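You operate a simulated robot arm through the tools that you are given. There is no shell and no other tool. Be economical: measure what you need, move in short steps, check, and stop when the job is done.

You run a simulated robot arm. Do the job below in one go: nothing can be reset, and whatever is moved stays where it is left.

TASK
Fill the Drip jar at Drain 01 and cap it.
Fine: to its line or a little over, nothing spilt, with the blue lid; the jar rides in the yellow carrier, which ends drawn out again; the other taps, the other jar and the green lid stay. Set down upright: what you pick out.

Only the result counts: the job must be done as asked and must still hold three seconds after the hand-in. Knocking over, shifting, dropping, spilling or breaking anything else fails it. Lids that push on must go on centred and level and be pressed home; caps that screw on are set level and turned clockwise until they are tight.

THE ROBOT
A 6-joint arm with a two-finger parallel gripper, fixed in place. Base frame: the origin is at the foot of the arm, x ahead of it, y to its left, z up; the work surface is at about z = 0.78. Lengths are in m, angles in rad, forces in N, time in s.
With the tool pointing down near the work surface it reaches from about 0.26 to 0.68 m from the base axis. Its first joint turns from -1.152 to 1.152 rad. Payload 2.9 kg.
Tool frame: the origin (TCP) lies between the finger pads and is the grasp point; the fingertips stand 0.03 m ahead of it; z points along the fingers, y is the line along which they close. Largest opening 0.11 m; finger width 0.02, thickness 0.01; the body of the gripper, 0.048 by 0.112 m, starts 0.055 m behind the TCP.
Orientation is that of the tool frame in the base frame, as [roll, pitch, yaw] about the fixed x, y, z axes, in that order (R = Rz(yaw) Ry(pitch) Rx(roll)). With the fingers straight down and closing along the base's y, the tool's x points along the base's -x, its y along +y and its z along -z.

THE INTERFACE
- The arm moves only by the tool send_rows. Its argument "steps" is a list of rows, each a list of 7 numbers: the closure in counts, from 0 (fully open) to 255 (shut), then the shift along the tool's x, y, z in m, then the turn, a rotation vector about the tool's x, y, z in rad. In form: [[gripper, dx, dy, dz, rx, ry, rz], ...]. A call has 1 to 20 rows; each row shifts and turns the commanded pose from where the row before left it, along the tool's axes as they then stand. A row lasts 0.2 s, in which the tool goes at most 0.05 m and 0.15 rad; a call with a longer step from one row to the next is refused whole, and so is a gripper value outside its range. Where a pose cannot be reached the arm comes as near as it can. A force on the tool above 70 N (or 10 N above the force at the start of the call, whichever is more), or a blocked arm, ends the call early, and 0.2 s more pass. The fingers move at their own pace (about 0.108 m/s each) and stop on an object; they squeeze with about 24 N. The grip force told is the motor's: it shows also when the fingers shut on nothing. Time passes only in rows, and 0.2 s behind the last, so rows that do not move let the fingers close. The reply holds the time, the measured pose of the TCP, the force on the tool along the base axes, the opening and the grip force, in the units named above and with some noise, with the torque about the TCP (base axes, N m) and any sound that the robot's microphone picked up.
- Cameras (640 x 400 px; columns grow to the right, rows downward): "scene" is fixed at [0.0622, 0.4183, 1.4036]; the picture's right is [-0.89, -0.45, 0.00], its down [-0.18, 0.35, -0.92] and it looks along [0.42, -0.82, -0.39] (base axes); focal length 294 px, centre (320, 200). "wrist" rides on the gripper at [0.072, 0.017, -0.103] in the tool frame; the picture's right is [-0.23, 0.97, 0.00], its down [-0.76, -0.18, -0.62] and it looks along [-0.61, -0.14, 0.78] (tool axes); focal length 222 px, centre (320, 200). There is no depth. A picture from a camera that has moved, and an enlarged one, comes with that camera's place and axes in the base frame and with its lens.
- grab_frame(camera): a new picture of that camera. No time passes.
- close_up(camera, box): a new picture of the part [left, top, right, bottom] of that camera's present view, enlarged. No time passes.
- hand_in(): hands the job in; it is judged then, once.

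Go step by step. Nothing tells you positions but the pictures and the camera data: compare them with the known pose of the tool, close in by small moves and look again before you grip or let go. The budget is 120 turns and 76 pictures, counting those below and the enlarged ones. Unless the task says otherwise, let go and move clear before handing in, and close with one line.

The tools are called after ">>>" as name(argument=value, ...) on one line, values as JSON. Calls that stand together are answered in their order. send_rows: Moves the arm, as the interface text tells. Its arguments: {"type":"object","properties":{"steps":{"type":"array"}},"required":["steps"]} The other tools are called the same way: grab_frame (camera) takes a picture; close_up (camera, box) takes an enlarged picture of a part of a camera's view; hand_in () hands the job in.

At the start:

```text
clock: 0.0
eef_pos: [0.3632, -0.1341, 1.2975]
tcp_rot: [-3.141, 0.0, 3.141]
contact_force: [0.0, -0.7, 0.8]
torque: [0.0, -0.03, -0.01]
opening: 0.1098
finger_force: 0.1
```

scene: 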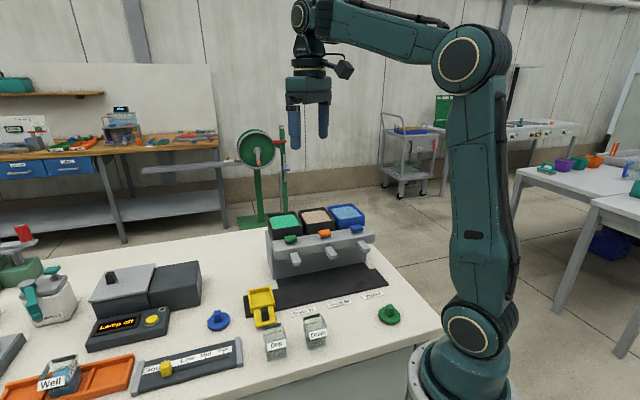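
wrist: 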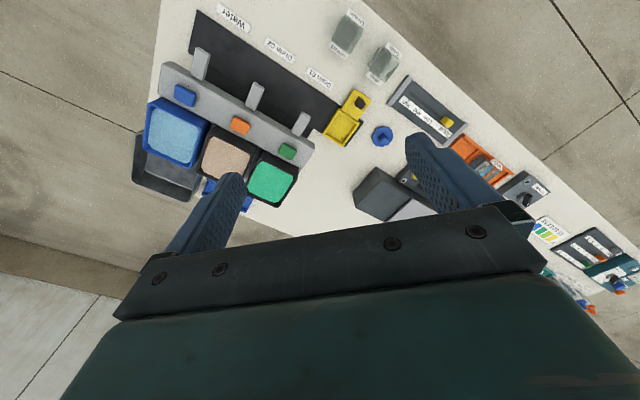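

I see three hoppers with taps, a yellow carrier, two jars, a blue lid and a green lid. I'll enlarge those areas to read labels first.

>>> close_up(camera="scene", box=[190, 190, 430, 370])

>>> close_up(camera="wrist", box=[130, 0, 450, 210])

>>> close_up(camera="scene", box=[230, 280, 350, 370])

```text
2.22 times, centred on (310, 280) of scene
camera zoom: at [0.0622, 0.4183, 1.4036], right [-0.89, -0.45, 0.0], down [-0.18, 0.35, -0.92], along [0.42, -0.82, -0.39], focal length 654 px, centre (342, 22)
```

zoom: 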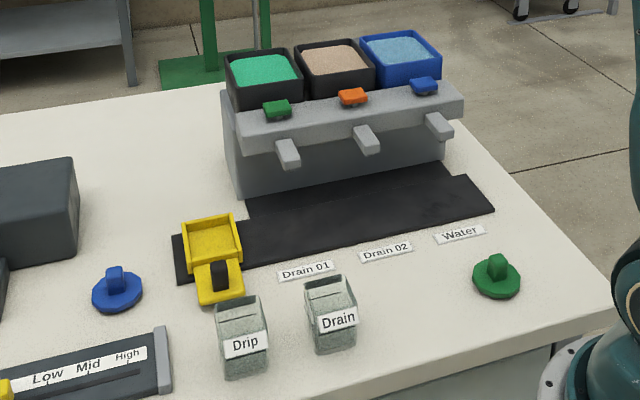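

```text
1.90 times, centred on (290, 105) of wrist
camera zoom: at [0.2905, -0.1164, 1.4011], right [0.23, 0.97, 0.0], down [0.76, -0.18, 0.62], along [0.61, -0.14, -0.78], focal length 423 px, centre (377, 381)
```

zoom: 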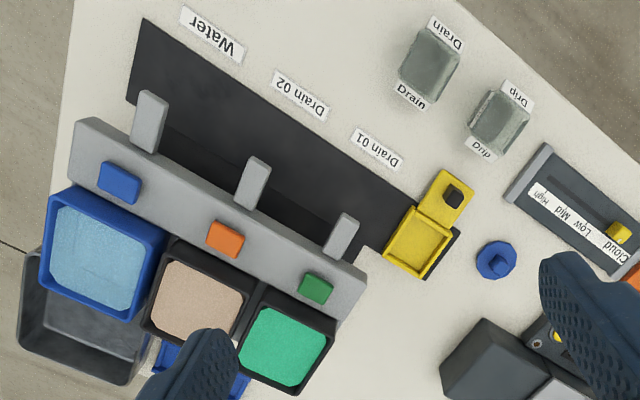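

```text
4.44 times, centred on (290, 325) of scene
camera zoom: at [0.0622, 0.4183, 1.4036], right [-0.89, -0.45, 0.0], down [-0.18, 0.35, -0.92], along [0.42, -0.82, -0.39], focal length 1309 px, centre (453, -356)
```

zoom: 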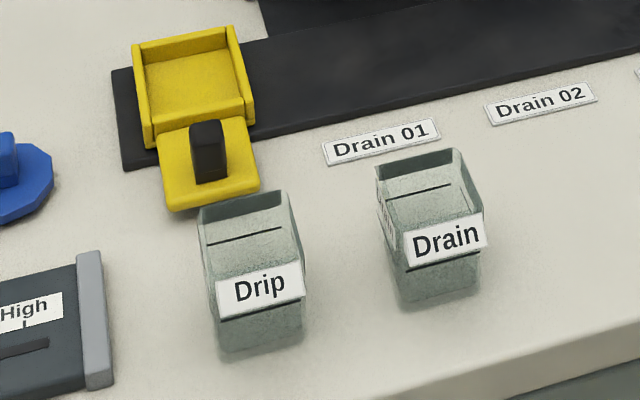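

The green tap is in front of the "Drain 01" label, and the carrier runs along a 45° strip. The Drip jar is near (0.395, 0.005). I'll move lower to measure.

>>> send_rows(steps=[[0, 0.0105, 0.0217, 0.0412, 0, 0, 0], [0, 0.0105, 0.0217, 0.0412, 0, 0, 0], [0, 0.0105, 0.0217, 0.0412, 0, 0, 0], [0, 0.0105, 0.0217, 0.0412, 0, 0, 0], [0, 0.0105, 0.0217, 0.0412, 0, 0, 0], [0, 0.0105, 0.0217, 0.0412, 0, 0, 0]])

>>> grab_frame(camera="wrist")

>>> close_up(camera="scene", box=[256, 300, 340, 364])

>>> close_up(camera="scene", box=[200, 200, 380, 312])

```text
clock: 1.4
eef_pos: [0.2988, -0.0034, 1.0524]
tcp_rot: [-3.14, 0.001, -3.141]
contact_force: [0.3, 0.7, -0.5]
torque: [0.0, -0.02, 0.04]
opening: 0.1098
finger_force: 0.1
```

```text
70 pictures are left
camera wrist: at [0.2266, 0.0133, 1.1549], right [0.23, 0.97, 0.0], down [0.76, -0.18, 0.62], along [0.61, -0.14, -0.78], focal length 222 px, centre (320, 200)
```

wrist: 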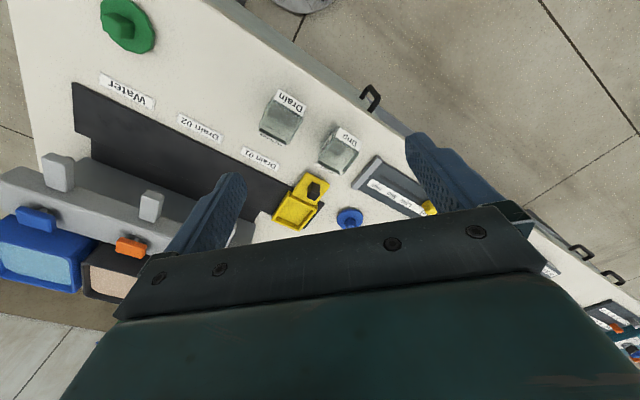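

```text
6.25 times, centred on (298, 332) of scene
camera zoom: at [0.0622, 0.4183, 1.4036], right [-0.89, -0.45, 0.0], down [-0.18, 0.35, -0.92], along [0.42, -0.82, -0.39], focal length 1840 px, centre (458, -625)
```

zoom: 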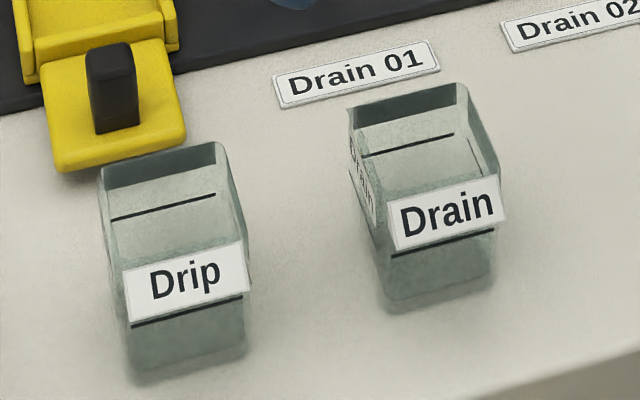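

```text
3.56 times, centred on (290, 256) of scene
camera zoom: at [0.0622, 0.4183, 1.4036], right [-0.89, -0.45, 0.0], down [-0.18, 0.35, -0.92], along [0.42, -0.82, -0.39], focal length 1047 px, centre (427, 1)
```

zoom: 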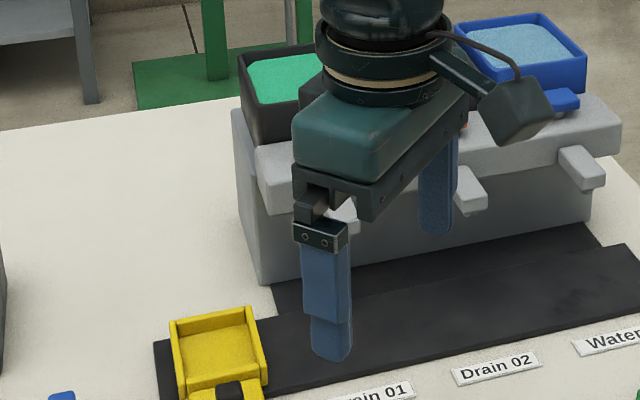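

Line sits at about half jar height (~0.027 above the bottom) and the jar is ~0.046 wide, ~0.055 tall. I'll turn the tool to 135° yaw so it lines up with the track and look at carrier and tap.

>>> send_rows(steps=[[0, 0, 0, 0, 0, 0, 0.1309], [0, 0, 0, 0, 0, 0, 0.1309], [0, 0, 0, 0, 0, 0, 0.1309], [0, 0, 0, 0, 0, 0, 0.1309], [0, 0, 0, 0, 0, 0, 0.1309], [0, 0, 0, 0, 0, 0, 0.1309], [0, -0.038, 0.005, 0, 0, 0, 0], [0, -0.038, 0.005, 0, 0, 0, 0]])

>>> grab_frame(camera="wrist")

```text
clock: 3.2
eef_pos: [0.3611, -0.051, 1.052]
tcp_rot: [-3.139, 0.001, 2.356]
contact_force: [-0.3, 0.2, 0.8]
torque: [-0.01, 0.02, -0.03]
opening: 0.1102
finger_force: 0.0
```

```text
67 pictures are left
camera wrist: at [0.322, 0.0132, 1.1547], right [0.85, 0.53, 0.0], down [0.41, -0.66, 0.62], along [0.33, -0.53, -0.78], focal length 222 px, centre (320, 200)
```

wrist: 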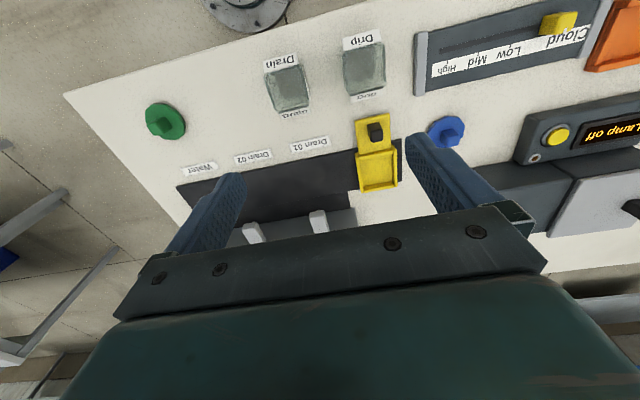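

>>> close_up(camera="wrist", box=[230, 20, 480, 240])

```text
1.82 times, centred on (355, 130) of wrist
camera zoom: at [0.322, 0.0132, 1.1547], right [0.85, 0.53, 0.0], down [0.41, -0.66, 0.62], along [0.33, -0.53, -0.78], focal length 404 px, centre (256, 327)
```

zoom: 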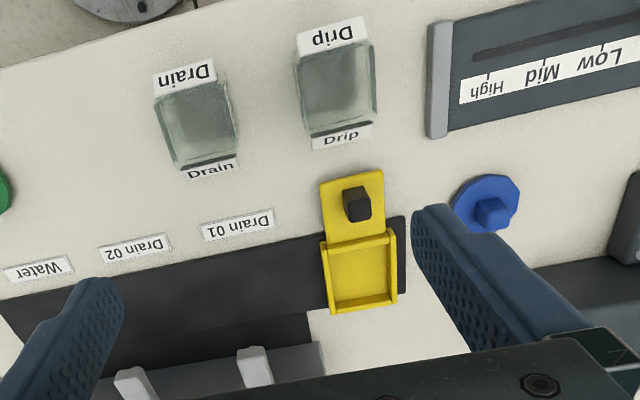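

Carrier basin is about (0.525, −0.112), its knob about (0.472, −0.059), and the track runs at 45°. The Drain 01 spout is ~0.11 m along the track. Next I hover above the Drip jar.

>>> send_rows(steps=[[58, 0.0034, 0.0161, 0.033, 0, 0, 0], [58, 0.0034, 0.0161, 0.033, 0, 0, 0], [58, 0.0034, 0.0161, 0.033, 0, 0, 0], [58, 0.0034, 0.0161, 0.033, 0, 0, 0]])

>>> grab_frame(camera="wrist")

>>> close_up(camera="scene", box=[220, 250, 370, 364])

```text
clock: 4.2
eef_pos: [0.3962, 0.0051, 0.9184]
tcp_rot: [-3.141, 0.002, 2.356]
contact_force: [0.6, -0.4, 0.5]
torque: [-0.01, -0.01, 0.0]
opening: 0.0849
finger_force: 0.1
```

```text
65 pictures are left
camera wrist: at [0.3567, 0.0687, 1.0215], right [0.85, 0.53, 0.0], down [0.41, -0.66, 0.62], along [0.33, -0.53, -0.78], focal length 222 px, centre (320, 200)
```

wrist: 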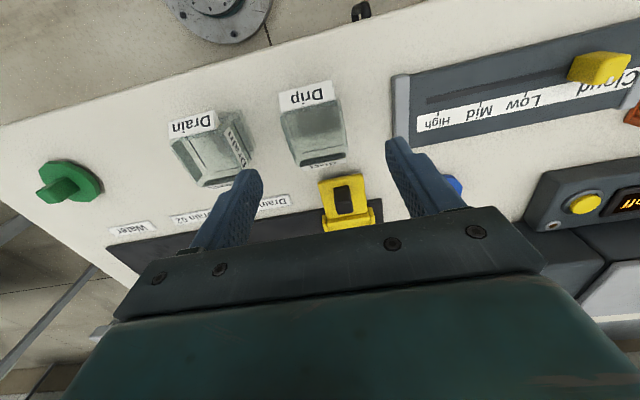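

```text
3.51 times, centred on (295, 307) of scene
camera zoom: at [0.0622, 0.4183, 1.4036], right [-0.89, -0.45, 0.0], down [-0.18, 0.35, -0.92], along [0.42, -0.82, -0.39], focal length 1033 px, centre (408, -175)
```

zoom: 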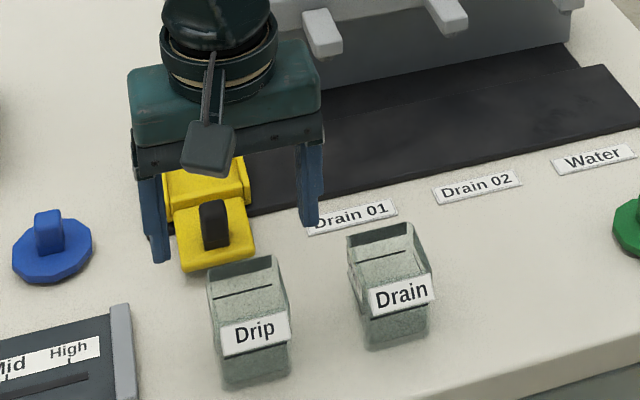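

Jar centre measures (0.396, 0.002), and the tool is aligned. I descend to grip its upper part, so the tips stay above the carrier walls later.

>>> send_rows(steps=[[58, -0.001, -0.001, 0.022, 0, 0, 0], [58, -0.001, -0.001, 0.022, 0, 0, 0], [58, 0, 0, 0.022, 0, 0, 0], [58, 0, 0, 0.0225, 0, 0, 0]])

>>> close_up(camera="scene", box=[240, 280, 350, 364])

>>> grab_frame(camera="wrist")

```text
clock: 5.2
eef_pos: [0.3974, 0.0027, 0.8305]
tcp_rot: [-3.14, 0.0, 2.358]
contact_force: [0.7, -0.1, 0.0]
torque: [0.0, 0.0, 0.02]
opening: 0.085
finger_force: 0.1
```

```text
4.76 times, centred on (295, 322) of scene
camera zoom: at [0.0622, 0.4183, 1.4036], right [-0.89, -0.45, 0.0], down [-0.18, 0.35, -0.92], along [0.42, -0.82, -0.39], focal length 1402 px, centre (439, -381)
```

zoom: 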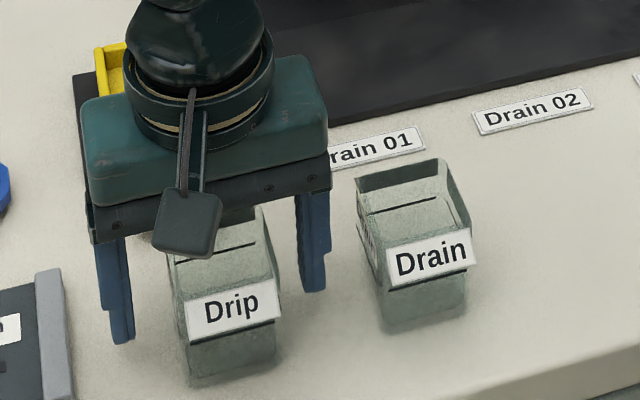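

```text
62 pictures are left
camera wrist: at [0.3581, 0.0653, 0.9331], right [0.85, 0.53, 0.0], down [0.41, -0.66, 0.62], along [0.33, -0.53, -0.78], focal length 222 px, centre (320, 200)
```

wrist: 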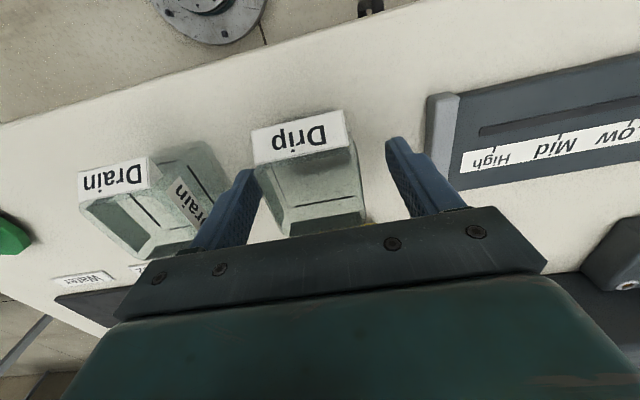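

The jar sits about 3 mm off-centre between the fingers, so I correct that and close.

>>> send_rows(steps=[[58, 0, -0.003, 0, 0, 0, 0], [90, 0, 0, 0, 0, 0, 0], [120, 0, 0, 0, 0, 0, 0], [150, 0, 0, 0, 0, 0, 0], [255, 0, 0, 0, 0, 0, 0], [255, 0, 0, 0, 0, 0, 0], [255, 0, 0, 0, 0, 0, 0]])

```text
clock: 6.8
eef_pos: [0.3953, 0.0008, 0.8305]
tcp_rot: [-3.139, 0.0, 2.356]
contact_force: [-0.1, 0.2, -0.4]
torque: [-0.01, 0.0, 0.02]
opening: 0.0496
finger_force: 24.3
```

Gripped (0.0496 m wide). Lift and carry toward above the carrier, then look.

>>> send_rows(steps=[[255, 0, 0, -0.03, 0, 0, 0], [255, 0, 0, -0.03, 0, 0, 0], [255, 0, 0, -0.03, 0, 0, 0], [255, -0.034, 0.002, 0, 0, 0, 0], [255, -0.034, 0.002, 0, 0, 0, 0], [255, -0.034, 0.003, 0, 0, 0, 0], [255, -0.034, 0.003, 0, 0, 0, 0], [255, 0, 0, 0, 0, 0, 0]])

>>> grab_frame(camera="wrist")

>>> close_up(camera="scene", box=[200, 190, 380, 330])

```text
clock: 8.6
eef_pos: [0.4958, -0.0911, 0.9183]
tcp_rot: [-3.141, -0.001, 2.356]
contact_force: [-0.7, -0.2, -0.5]
torque: [0.0, 0.01, 0.01]
opening: 0.0494
finger_force: 24.3
```

```text
61 pictures are left
camera wrist: at [0.4574, -0.028, 1.0216], right [0.85, 0.53, 0.0], down [0.41, -0.66, 0.62], along [0.33, -0.53, -0.78], focal length 222 px, centre (320, 200)
```

wrist: 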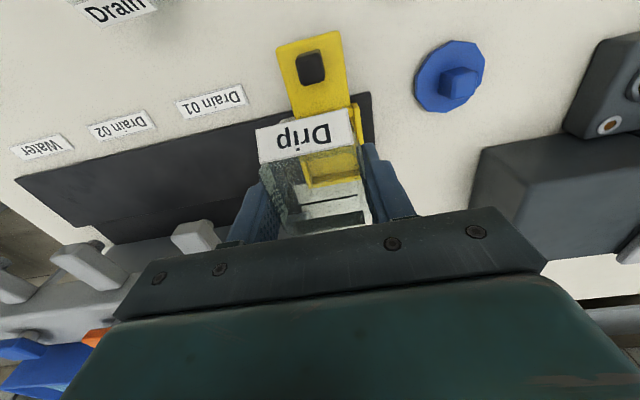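

```text
2.86 times, centred on (290, 260) of scene
camera zoom: at [0.0622, 0.4183, 1.4036], right [-0.89, -0.45, 0.0], down [-0.18, 0.35, -0.92], along [0.42, -0.82, -0.39], focal length 841 px, centre (406, 29)
```

zoom: 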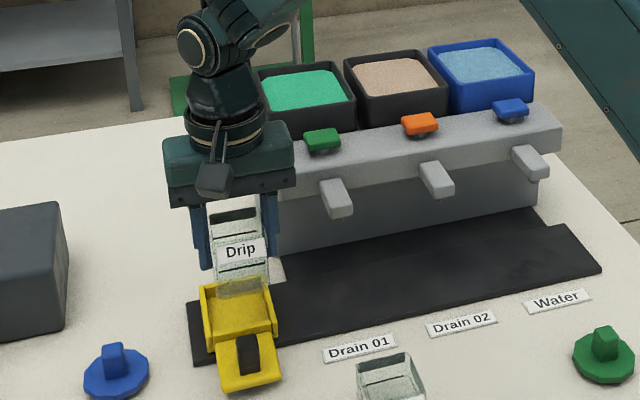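

Carrier basin centre refines to ~(0.528, −0.115). I move above it, at height, and check.

>>> send_rows(steps=[[255, -0.02, 0.003, 0, 0, 0, 0], [255, -0.0195, 0.0025, 0, 0, 0, 0], [255, 0, 0, 0.02, 0, 0, 0], [255, 0, 0, 0.02, 0, 0, 0], [255, 0, 0, 0, 0, 0, 0]])

>>> grab_frame(camera="wrist")

>>> close_up(camera="scene", box=[230, 230, 340, 314])

```text
clock: 9.8
eef_pos: [0.5288, -0.1138, 0.8786]
tcp_rot: [-3.141, 0.0, 2.357]
contact_force: [-0.8, -0.9, -0.5]
torque: [0.0, 0.04, 0.01]
opening: 0.0492
finger_force: 23.8
```

```text
59 pictures are left
camera wrist: at [0.4895, -0.05, 0.982], right [0.85, 0.53, 0.0], down [0.41, -0.66, 0.62], along [0.33, -0.53, -0.78], focal length 222 px, centre (320, 200)
```

wrist: 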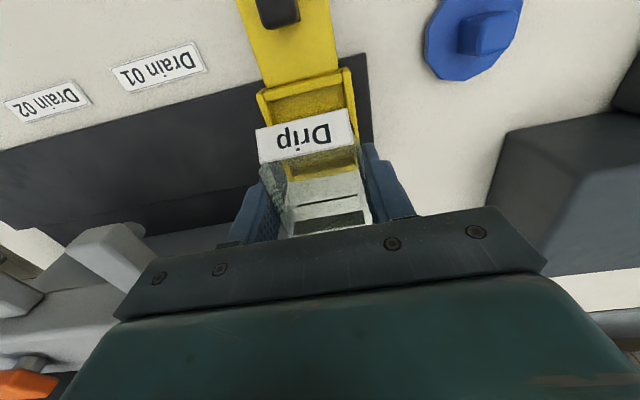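

```text
4.76 times, centred on (285, 272) of scene
camera zoom: at [0.0622, 0.4183, 1.4036], right [-0.89, -0.45, 0.0], down [-0.18, 0.35, -0.92], along [0.42, -0.82, -0.39], focal length 1402 px, centre (487, -143)
```

zoom: 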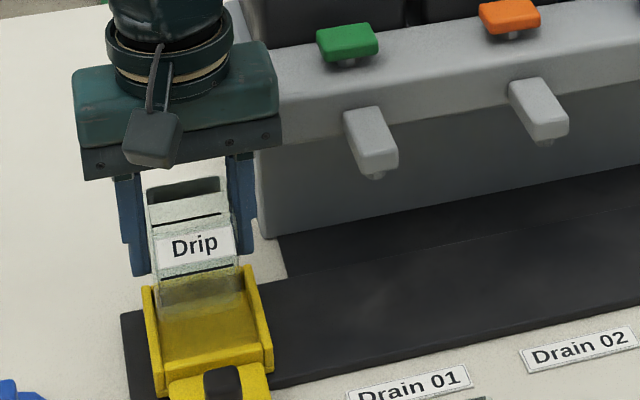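

Lower until the jar bottom is just above the walls, then compare closely.

>>> send_rows(steps=[[255, 0, 0, 0.013, 0, 0, 0], [255, 0, 0, 0, 0, 0, 0]])

>>> close_up(camera="scene", box=[242, 260, 300, 304])

>>> close_up(camera="wrist", box=[220, 0, 420, 240])

```text
clock: 10.4
eef_pos: [0.5285, -0.1141, 0.8669]
tcp_rot: [-3.139, 0.001, 2.357]
contact_force: [0.5, -0.2, -0.8]
torque: [-0.01, 0.0, 0.0]
opening: 0.0491
finger_force: 23.5
```

```text
9.09 times, centred on (271, 282) of scene
camera zoom: at [0.0622, 0.4183, 1.4036], right [-0.89, -0.45, 0.0], down [-0.18, 0.35, -0.92], along [0.42, -0.82, -0.39], focal length 2677 px, centre (766, -546)
```

zoom: 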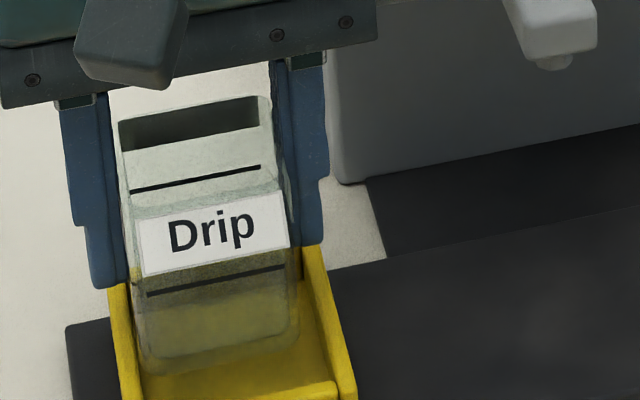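

```text
1.67 times, centred on (320, 120) of wrist
camera zoom: at [0.49, -0.0504, 0.9689], right [0.85, 0.53, 0.0], down [0.41, -0.66, 0.62], along [0.33, -0.53, -0.78], focal length 370 px, centre (320, 333)
```

zoom: 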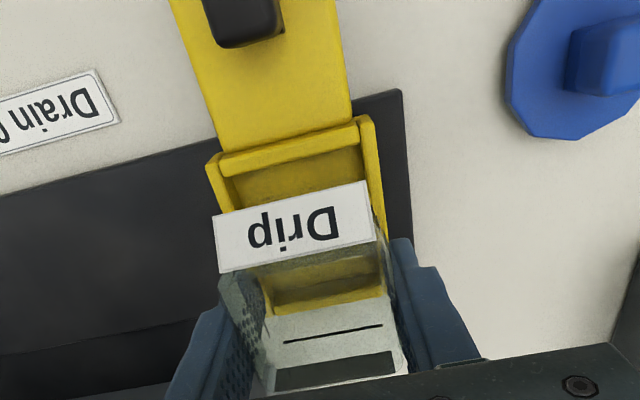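

Jar is centred front-back but ~5 mm too far along +s; I correct this and lower carefully.

>>> send_rows(steps=[[255, 0, -0.005, 0, 0, 0, 0], [255, 0, 0, 0.01, 0, 0, 0], [255, 0, 0, 0.009, 0, 0, 0], [255, 0, 0, 0, 0, 0, 0]])

>>> close_up(camera="scene", box=[242, 265, 300, 309])

```text
clock: 11.4
eef_pos: [0.5257, -0.1172, 0.8464]
tcp_rot: [-3.14, 0.001, 2.356]
contact_force: [0.0, -0.2, 1.1]
torque: [-0.04, 0.0, 0.03]
opening: 0.0493
finger_force: 24.3
```

```text
9.09 times, centred on (271, 287) of scene
camera zoom: at [0.0622, 0.4183, 1.4036], right [-0.89, -0.45, 0.0], down [-0.18, 0.35, -0.92], along [0.42, -0.82, -0.39], focal length 2677 px, centre (766, -591)
```

zoom: 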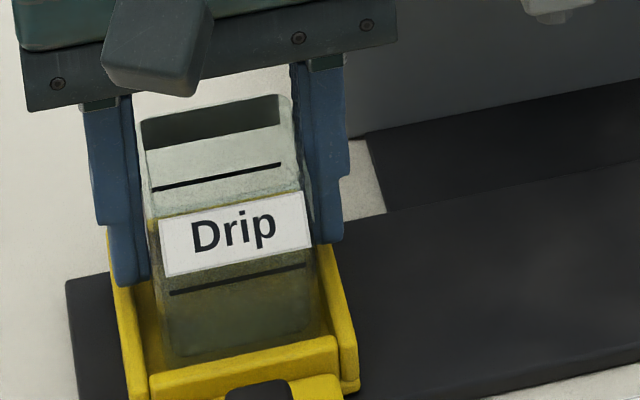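

Centred well. Lower in small steps till contact.

>>> send_rows(steps=[[255, 0, 0, 0.003, 0, 0, 0], [255, 0, 0, 0.003, 0, 0, 0], [255, 0, 0, 0, 0, 0, 0]])

>>> close_up(camera="scene", box=[242, 265, 300, 309])

```text
clock: 12.2
eef_pos: [0.5251, -0.1177, 0.8427]
tcp_rot: [3.139, 0.005, 2.357]
contact_force: [1.4, -0.8, 20.1]
torque: [-0.09, -0.01, 0.01]
opening: 0.0495
finger_force: 24.1
```

```text
9.09 times, centred on (271, 287) of scene
camera zoom: at [0.0619, 0.4184, 1.4036], right [-0.89, -0.45, 0.0], down [-0.18, 0.35, -0.92], along [0.42, -0.82, -0.39], focal length 2677 px, centre (766, -591)
```

zoom: 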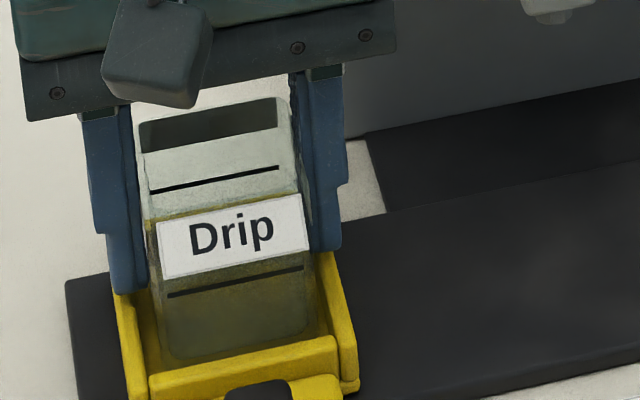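

Jar rests on the carrier floor (20 N). Release, rise, and retreat toward the front.

>>> send_rows(steps=[[255, 0, 0, -0.002, 0, 0, 0], [150, 0, 0, 0, 0, 0, 0], [58, 0, 0, 0, 0, 0, 0], [58, 0, 0, 0, 0, 0, 0], [58, 0, 0, -0.02, 0, 0, 0], [58, 0, 0, -0.04, 0, 0, 0], [58, 0, 0, -0.04, 0, 0, 0], [58, 0, -0.03, -0.04, 0, 0, 0], [58, 0, -0.04, 0, 0, 0, 0]])

>>> grab_frame(camera="wrist")

>>> close_up(camera="scene", box=[230, 210, 350, 314])

```text
clock: 14.2
eef_pos: [0.4749, -0.1657, 0.9851]
tcp_rot: [-3.14, 0.001, 2.357]
contact_force: [0.0, -0.5, 0.1]
torque: [0.02, -0.01, -0.02]
opening: 0.0849
finger_force: 0.1
```

```text
53 pictures are left
camera wrist: at [0.4362, -0.1017, 1.088], right [0.85, 0.53, 0.0], down [0.41, -0.66, 0.62], along [0.33, -0.53, -0.78], focal length 222 px, centre (320, 200)
```

wrist: 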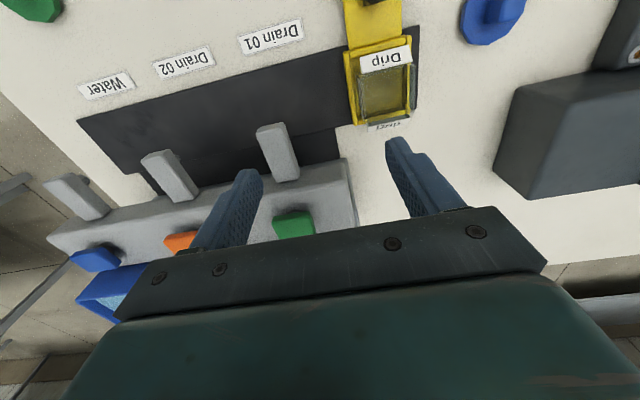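

```text
3.85 times, centred on (290, 262) of scene
camera zoom: at [0.0621, 0.4183, 1.4036], right [-0.89, -0.45, 0.0], down [-0.18, 0.35, -0.92], along [0.42, -0.82, -0.39], focal length 1133 px, centre (435, -38)
```

zoom: 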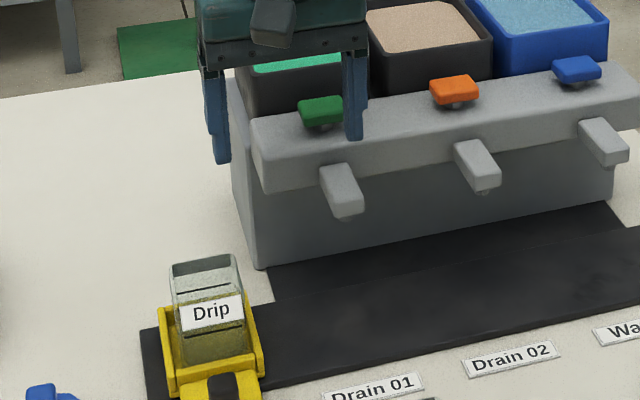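

The Drip jar is in the carrier. The green tap's knob is near (0.491, −0.236, 0.947), so the carrier must move ~0.108 m along −s. Next: hover over the carrier's black knob.

>>> send_rows(steps=[[58, 0.026, 0.0245, 0, 0, 0, 0], [58, 0.026, 0.0245, 0, 0, 0, 0], [58, 0.0256, 0.0243, 0, 0, 0, 0], [58, 0, 0, 0.03, 0, 0, 0], [58, 0, 0, 0.03, 0, 0, 0], [58, 0, 0, 0.03, 0, 0, 0]])

>>> grab_frame(camera="wrist")

>>> close_up(camera="scene", box=[230, 250, 320, 334])

```text
clock: 15.6
eef_pos: [0.4739, -0.0605, 0.8923]
tcp_rot: [3.141, 0.001, 2.357]
contact_force: [-0.5, 0.3, 0.1]
torque: [0.01, -0.02, -0.02]
opening: 0.0851
finger_force: 0.0
```

```text
51 pictures are left
camera wrist: at [0.4346, 0.0029, 0.9965], right [0.85, 0.53, 0.0], down [0.41, -0.66, 0.62], along [0.33, -0.53, -0.78], focal length 222 px, centre (320, 200)
```

wrist: 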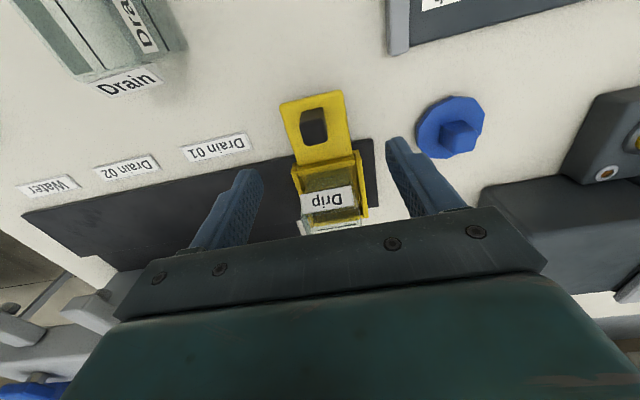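

```text
4.76 times, centred on (275, 292) of scene
camera zoom: at [0.0622, 0.4183, 1.4036], right [-0.89, -0.45, 0.0], down [-0.18, 0.35, -0.92], along [0.42, -0.82, -0.39], focal length 1402 px, centre (534, -238)
```

zoom: 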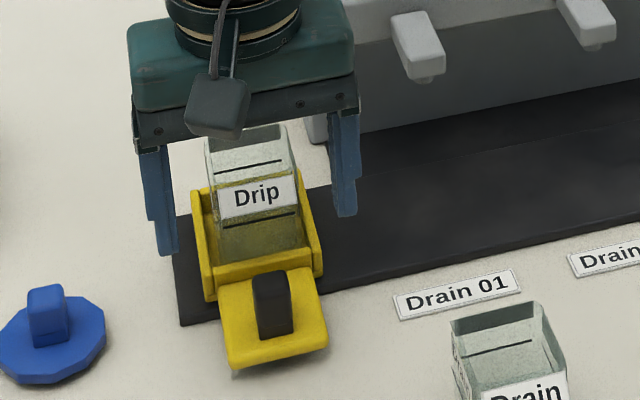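

Knob at ~(0.471, −0.057). Descend around it and close.

>>> send_rows(steps=[[58, 0.003, 0, 0.02, 0, 0, 0], [58, 0, 0, 0.02, 0, 0, 0], [58, 0, 0, 0.02, 0, 0, 0], [58, 0, 0, 0, 0, 0, 0]])

>>> close_up(camera="scene", box=[230, 250, 320, 334])

>>> grab_frame(camera="wrist")

```text
clock: 16.6
eef_pos: [0.4707, -0.0579, 0.8334]
tcp_rot: [-3.14, 0.001, 2.356]
contact_force: [0.5, 0.6, -0.1]
torque: [-0.04, 0.03, 0.03]
opening: 0.0852
finger_force: 0.0
```

```text
4.76 times, centred on (275, 292) of scene
camera zoom: at [0.0622, 0.4183, 1.4036], right [-0.89, -0.45, 0.0], down [-0.18, 0.35, -0.92], along [0.42, -0.82, -0.39], focal length 1402 px, centre (534, -238)
```

zoom: 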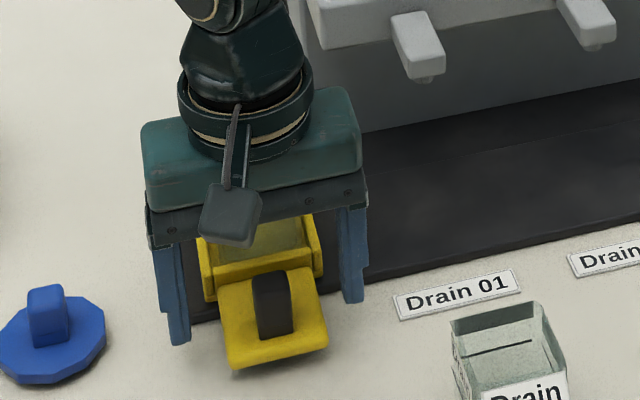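

```text
48 pictures are left
camera wrist: at [0.4316, 0.0055, 0.937], right [0.85, 0.53, 0.0], down [0.41, -0.66, 0.62], along [0.33, -0.53, -0.78], focal length 222 px, centre (320, 200)
```

wrist: 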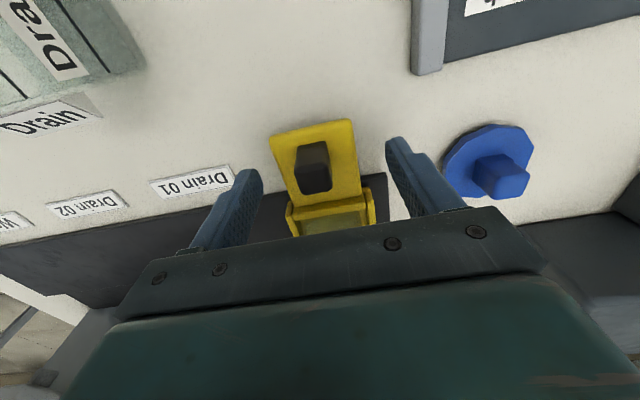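

Aligned. Close on the knob.

>>> send_rows(steps=[[100, 0, 0, 0, 0, 0, 0], [140, 0, 0, 0, 0, 0, 0], [180, 0, 0, 0, 0, 0, 0], [220, 0, 0, 0, 0, 0, 0], [255, 0, 0, 0, 0, 0, 0], [255, 0, 0, 0, 0, 0, 0]])

```text
clock: 18.0
eef_pos: [0.4687, -0.0581, 0.833]
tcp_rot: [-3.137, 0.0, 2.353]
contact_force: [-11.0, -12.6, 3.9]
torque: [0.24, 0.18, 0.21]
opening: 0.0195
finger_force: 44.8
```

Gripped. Slide slowly along −s (tool −y).

>>> send_rows(steps=[[255, 0, -0.004, 0, 0, 0, 0], [255, 0, -0.008, 0, 0, 0, 0], [255, 0, -0.009, 0, 0, 0, 0], [255, 0, -0.009, 0, 0, 0, 0]])

>>> close_up(camera="scene", box=[230, 230, 350, 334])

```text
clock: 19.0
eef_pos: [0.4497, -0.0773, 0.8337]
tcp_rot: [3.141, -0.001, 2.358]
contact_force: [-6.5, 8.0, 11.0]
torque: [-0.56, -0.61, -0.09]
opening: 0.0199
finger_force: 44.9
```

```text
3.85 times, centred on (290, 282) of scene
camera zoom: at [0.0618, 0.4186, 1.4036], right [-0.89, -0.45, 0.0], down [-0.18, 0.35, -0.92], along [0.42, -0.82, -0.39], focal length 1133 px, centre (435, -115)
```

zoom: 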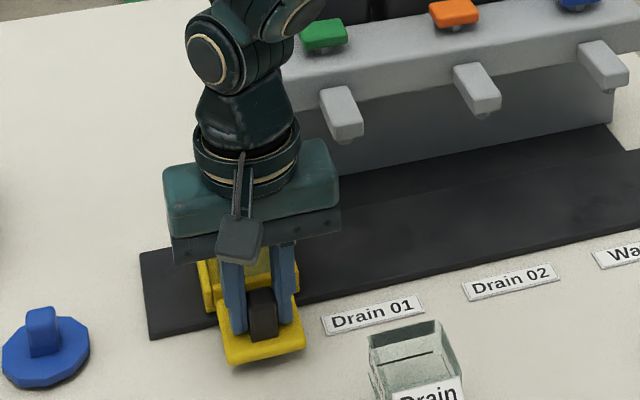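

Carrier follows. Continue 0.08 m.

>>> send_rows(steps=[[255, 0.001, -0.009, 0, 0, 0, 0], [255, 0, -0.009, 0, 0, 0, 0], [255, 0, -0.009, 0, 0, 0, 0], [255, 0, -0.009, 0, 0, 0, 0], [255, 0, -0.009, 0, 0, 0, 0], [255, 0, -0.009, 0, 0, 0, 0], [255, 0, -0.009, 0, 0, 0, 0], [255, 0, -0.009, 0, 0, 0, 0], [255, 0, -0.006, 0, 0, 0, 0], [255, 0, 0, 0, 0, 0, 0]])

>>> close_up(camera="scene", box=[240, 220, 360, 324])

>>> grab_frame(camera="wrist")

```text
clock: 21.2
eef_pos: [0.3944, -0.1333, 0.834]
tcp_rot: [-3.141, 0.003, 2.355]
contact_force: [3.7, -5.4, -2.6]
torque: [-0.3, -0.83, 0.18]
opening: 0.0198
finger_force: 44.9
```

```text
3.85 times, centred on (300, 272) of scene
camera zoom: at [0.0623, 0.4182, 1.4036], right [-0.89, -0.45, 0.0], down [-0.18, 0.35, -0.92], along [0.42, -0.82, -0.39], focal length 1133 px, centre (397, -77)
```

zoom: 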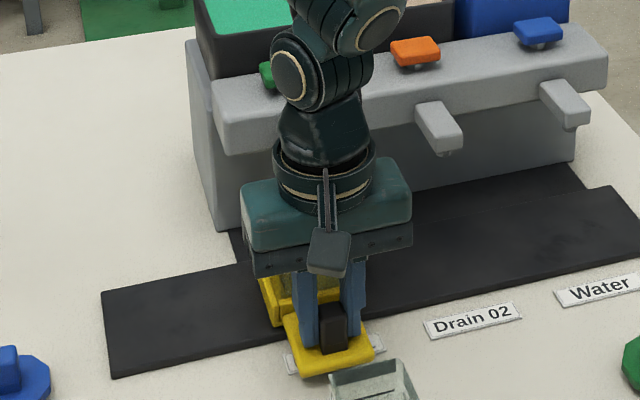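

```text
45 pictures are left
camera wrist: at [0.3557, -0.0701, 0.9368], right [0.85, 0.53, 0.0], down [0.41, -0.66, 0.63], along [0.33, -0.53, -0.78], focal length 222 px, centre (320, 200)
```

wrist: 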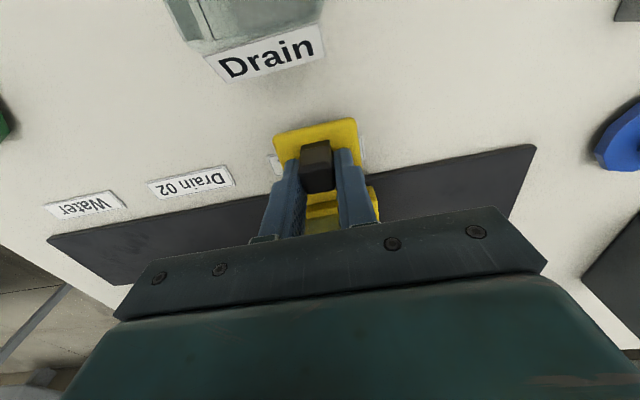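

Carrier is centred on the Drain 01 label. Release and step back to check alignment with the spout.

>>> send_rows(steps=[[200, 0, 0, 0, 0, 0, 0], [120, 0, 0, 0, 0, 0, 0], [100, 0, 0, 0, 0, 0, 0], [100, 0, 0, -0.03, 0, 0, 0], [100, 0, 0, -0.04, 0, 0, 0], [100, 0, 0.0, -0.04, 0, 0, 0], [100, 0.0, 0.04, -0.03, 0, 0, 0], [100, 0, 0.045, 0, 0, 0, 0], [100, 0, 0.045, 0, 0, 0, 0]])

>>> close_up(camera="scene", box=[250, 220, 350, 308])

>>> grab_frame(camera="wrist")

```text
clock: 23.2
eef_pos: [0.4854, -0.0438, 0.9779]
tcp_rot: [-3.139, 0.0, 2.354]
contact_force: [0.1, 0.0, -0.3]
torque: [-0.05, 0.01, 0.02]
opening: 0.0671
finger_force: 0.1
```

```text
4.55 times, centred on (300, 264) of scene
camera zoom: at [0.0622, 0.4183, 1.4036], right [-0.89, -0.45, 0.0], down [-0.18, 0.35, -0.92], along [0.42, -0.82, -0.39], focal length 1338 px, centre (411, -91)
```

zoom: 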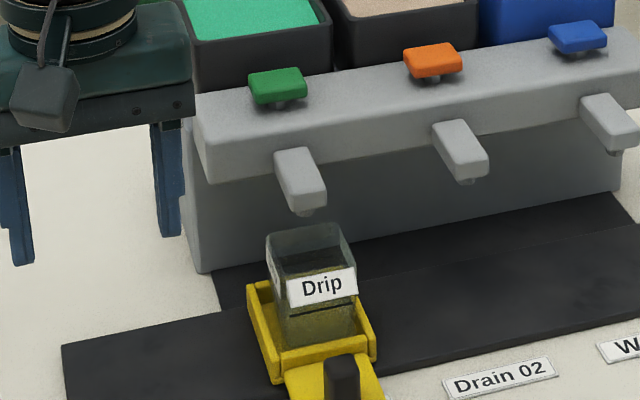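

```text
43 pictures are left
camera wrist: at [0.4472, 0.0201, 1.0806], right [0.85, 0.53, 0.0], down [0.41, -0.66, 0.62], along [0.33, -0.53, -0.78], focal length 222 px, centre (320, 200)
```

wrist: 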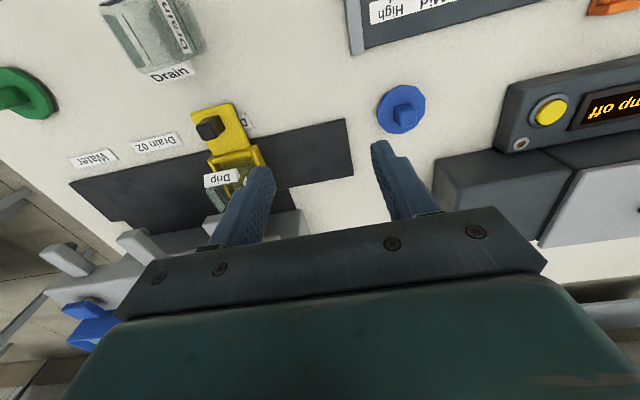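

Jar is centred under the spout within a few mm. Let me look at the tap knobs closely.

>>> close_up(camera="scene", box=[290, 225, 324, 250])

>>> close_up(camera="scene", box=[280, 215, 380, 280])

```text
16.00 times, centred on (307, 238) of scene
camera zoom: at [0.0622, 0.4183, 1.4036], right [-0.89, -0.45, 0.0], down [-0.18, 0.35, -0.92], along [0.42, -0.82, -0.39], focal length 4712 px, centre (528, -400)
```

zoom: 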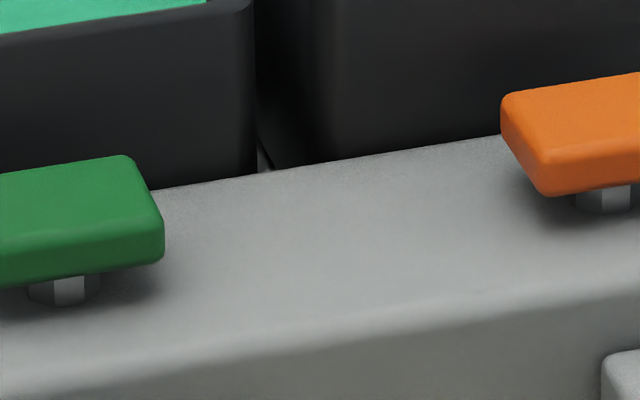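

```text
6.15 times, centred on (330, 248) of scene
camera zoom: at [0.0622, 0.4183, 1.4036], right [-0.89, -0.45, 0.0], down [-0.18, 0.35, -0.92], along [0.42, -0.82, -0.39], focal length 1812 px, centre (258, -92)
```

zoom: 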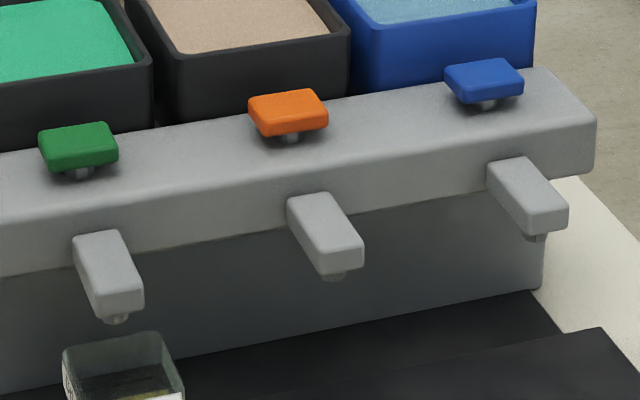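

The taps look like press pads on stems. I close the fingers and hover over the green pad.

>>> send_rows(steps=[[255, 0, 0, -0.045, 0, 0, 0], [255, 0, -0.033, -0.01, 0, 0, 0], [255, 0, -0.033, 0, 0, 0, 0], [255, 0, -0.033, 0, 0, 0, 0], [255, 0, -0.0326, 0, 0, 0, 0], [255, -0.036, 0, 0, 0, 0, 0], [255, -0.036, 0, 0, 0, 0, 0], [255, -0.036, 0, 0, 0, 0, 0], [255, -0.0357, 0, 0, 0, 0, 0], [255, 0, 0, 0, 0, 0, 0]])

>>> close_up(camera="scene", box=[250, 190, 370, 294])

>>> grab_frame(camera="wrist")

```text
clock: 25.4
eef_pos: [0.4946, -0.2362, 1.0291]
tcp_rot: [-3.14, 0.001, 2.355]
contact_force: [0.2, 0.2, 0.5]
torque: [-0.01, 0.01, -0.02]
opening: 0.0
finger_force: 23.7
```

```text
3.85 times, centred on (310, 242) of scene
camera zoom: at [0.0622, 0.4183, 1.4036], right [-0.89, -0.45, 0.0], down [-0.18, 0.35, -0.92], along [0.42, -0.82, -0.39], focal length 1133 px, centre (358, 38)
```

zoom: 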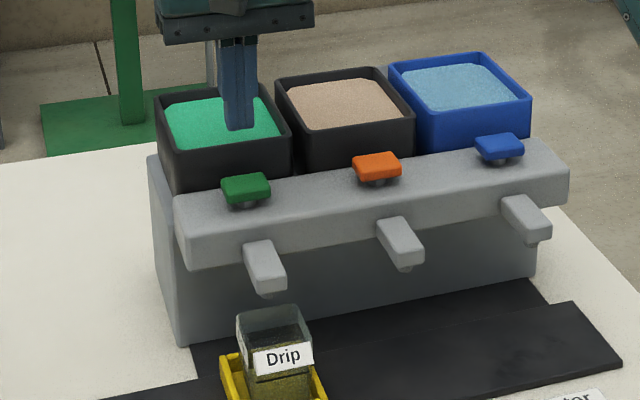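

```text
39 pictures are left
camera wrist: at [0.4561, -0.1731, 1.1312], right [0.85, 0.53, 0.0], down [0.41, -0.66, 0.62], along [0.33, -0.53, -0.78], focal length 222 px, centre (320, 200)
```

wrist: 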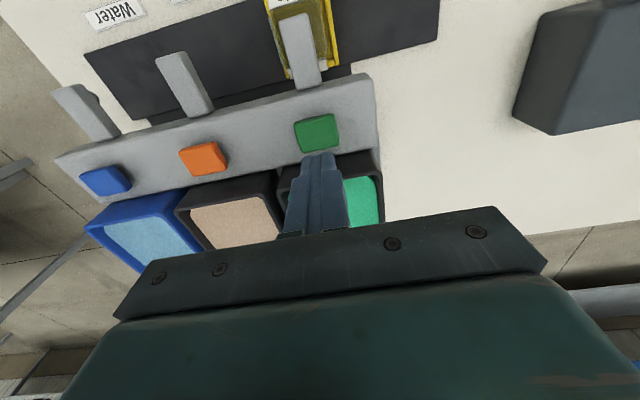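

Aligned within 3 mm of the pad (top ≈0.947). Lower to just above it, then begin a gentle press.

>>> send_rows(steps=[[255, 0, -0.003, 0.02, 0, 0, 0], [255, 0, 0, 0.02, 0, 0, 0], [255, 0, 0, 0.008, 0, 0, 0], [255, 0, 0, 0.003, 0, 0, 0]])

>>> close_up(camera="scene", box=[280, 210, 340, 258])

```text
clock: 26.4
eef_pos: [0.4918, -0.2379, 0.9776]
tcp_rot: [3.141, 0.002, 2.357]
contact_force: [0.4, -0.2, 1.0]
torque: [0.0, -0.02, -0.02]
opening: 0.0
finger_force: 24.4
```

```text
8.33 times, centred on (310, 234) of scene
camera zoom: at [0.0622, 0.4183, 1.4036], right [-0.89, -0.45, 0.0], down [-0.18, 0.35, -0.92], along [0.42, -0.82, -0.39], focal length 2454 px, centre (403, -83)
```

zoom: 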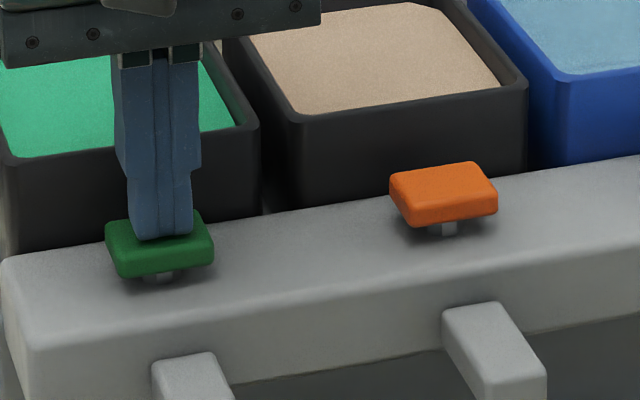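

Tip is at the pad. Press in 2 mm steps.

>>> send_rows(steps=[[255, 0, 0, 0.002, 0, 0, 0], [255, 0, 0, 0.002, 0, 0, 0]])

>>> close_up(camera="scene", box=[270, 220, 340, 308])

```text
clock: 27.0
eef_pos: [0.4919, -0.238, 0.9741]
tcp_rot: [-3.139, 0.003, 2.358]
contact_force: [-0.6, -1.4, 2.5]
torque: [-0.01, 0.02, 0.01]
opening: 0.0003
finger_force: 24.0
```

```text
4.55 times, centred on (305, 264) of scene
camera zoom: at [0.0621, 0.4183, 1.4036], right [-0.89, -0.45, 0.0], down [-0.18, 0.35, -0.92], along [0.42, -0.82, -0.39], focal length 1338 px, centre (388, -91)
```

zoom: 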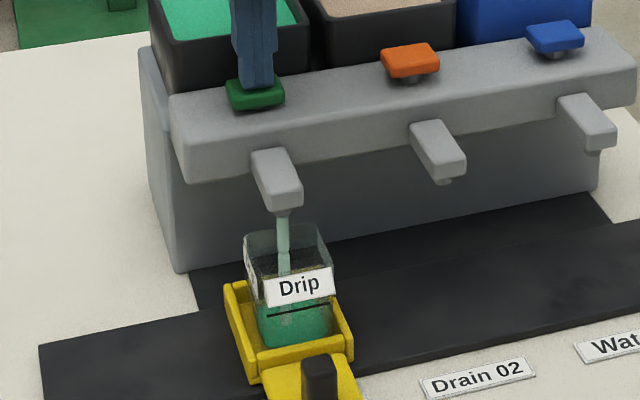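

It flows on pressing, and the jar is already partly full. Check the level (no time passes).

>>> close_up(camera="scene", box=[288, 265, 324, 300])

```text
11.43 times, centred on (306, 282) of scene
camera zoom: at [0.0621, 0.4183, 1.4036], right [-0.89, -0.45, 0.0], down [-0.18, 0.35, -0.92], along [0.42, -0.82, -0.39], focal length 3366 px, centre (480, -743)
```

zoom: 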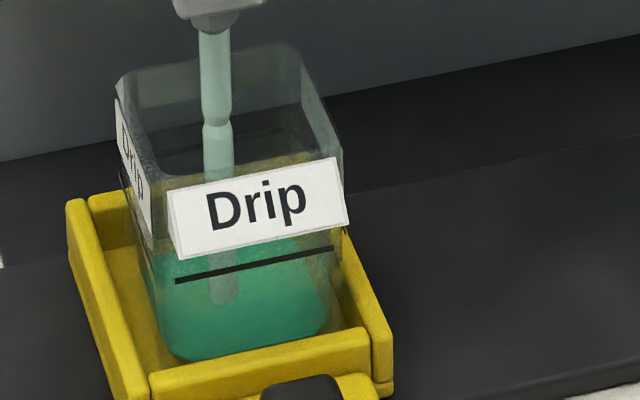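

Level is still low (a few mm). Hold briefly and look again.

>>> send_rows(steps=[[255, 0, 0, 0, 0, 0, 0]])

>>> close_up(camera="scene", box=[288, 265, 324, 300])

```text
clock: 27.4
eef_pos: [0.4925, -0.2385, 0.9743]
tcp_rot: [-3.139, 0.0, 2.356]
contact_force: [-0.3, -1.8, 2.4]
torque: [-0.02, 0.02, 0.0]
opening: 0.0
finger_force: 24.4
```

```text
11.43 times, centred on (306, 282) of scene
camera zoom: at [0.0621, 0.4183, 1.4036], right [-0.89, -0.45, 0.0], down [-0.18, 0.35, -0.92], along [0.42, -0.82, -0.39], focal length 3366 px, centre (480, -743)
```

zoom: 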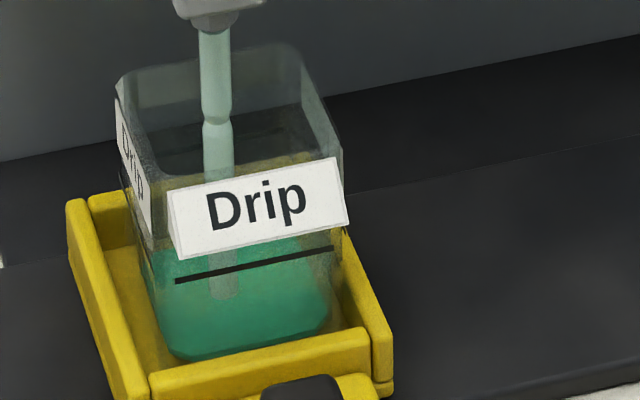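

Rising ~1.5 mm per 0.4 s. Hold ~1.6 s more.

>>> send_rows(steps=[[255, 0, 0, 0, 0, 0, 0], [255, 0, 0, 0, 0, 0, 0], [255, 0, 0, 0, 0, 0, 0], [255, 0, 0, 0, 0, 0, 0], [255, 0, 0, 0, 0, 0, 0], [255, 0, 0, 0, 0, 0, 0], [255, 0, 0, 0, 0, 0, 0]])

>>> close_up(camera="scene", box=[288, 265, 324, 300])

```text
clock: 29.0
eef_pos: [0.4917, -0.2383, 0.9738]
tcp_rot: [-3.14, 0.001, 2.358]
contact_force: [0.1, -0.8, 0.7]
torque: [-0.02, 0.0, 0.02]
opening: 0.0
finger_force: 23.9
```

```text
11.43 times, centred on (306, 282) of scene
camera zoom: at [0.0621, 0.4183, 1.4036], right [-0.89, -0.45, 0.0], down [-0.18, 0.35, -0.92], along [0.42, -0.82, -0.39], focal length 3366 px, centre (480, -743)
```

zoom: 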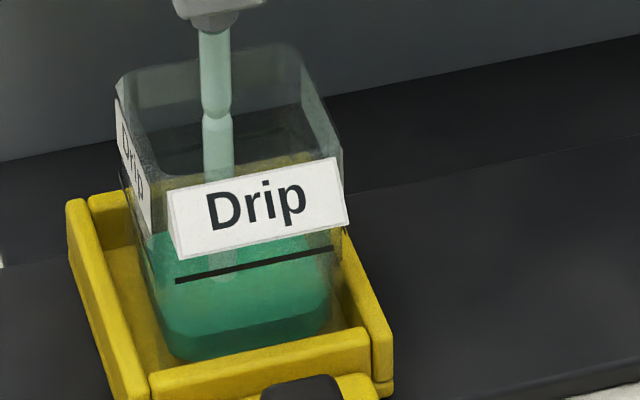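

Surface is at about 1/3 of the way to the line. Hold ~2.6 s more.

>>> send_rows(steps=[[255, 0, 0, 0, 0, 0, 0], [255, 0, 0, 0, 0, 0, 0], [255, 0, 0, 0, 0, 0, 0], [255, 0, 0, 0, 0, 0, 0], [255, 0, 0, 0, 0, 0, 0], [255, 0, 0, 0, 0, 0, 0], [255, 0, 0, 0, 0, 0, 0], [255, 0, 0, 0, 0, 0, 0], [255, 0, 0, 0, 0, 0, 0], [255, 0, 0, 0, 0, 0, 0], [255, 0, 0, 0, 0, 0, 0], [255, 0, 0, 0, 0, 0, 0]])

>>> close_up(camera="scene", box=[288, 265, 324, 300])

```text
clock: 31.6
eef_pos: [0.4916, -0.2379, 0.9737]
tcp_rot: [-3.139, 0.0, 2.357]
contact_force: [0.4, -0.8, 2.6]
torque: [0.02, 0.02, -0.04]
opening: 0.0
finger_force: 24.4
```

```text
11.43 times, centred on (306, 282) of scene
camera zoom: at [0.0621, 0.4183, 1.4036], right [-0.89, -0.45, 0.0], down [-0.18, 0.35, -0.92], along [0.42, -0.82, -0.39], focal length 3366 px, centre (480, -743)
```

zoom: 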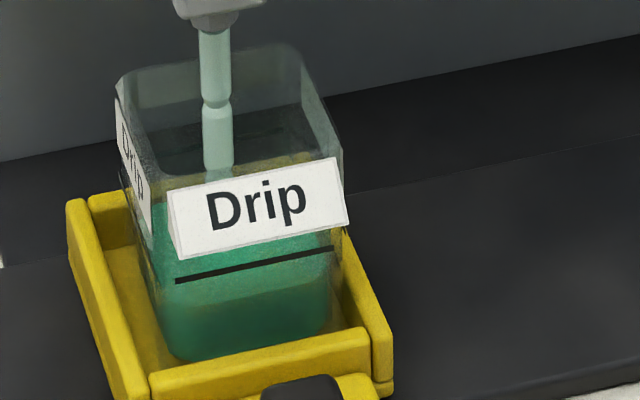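

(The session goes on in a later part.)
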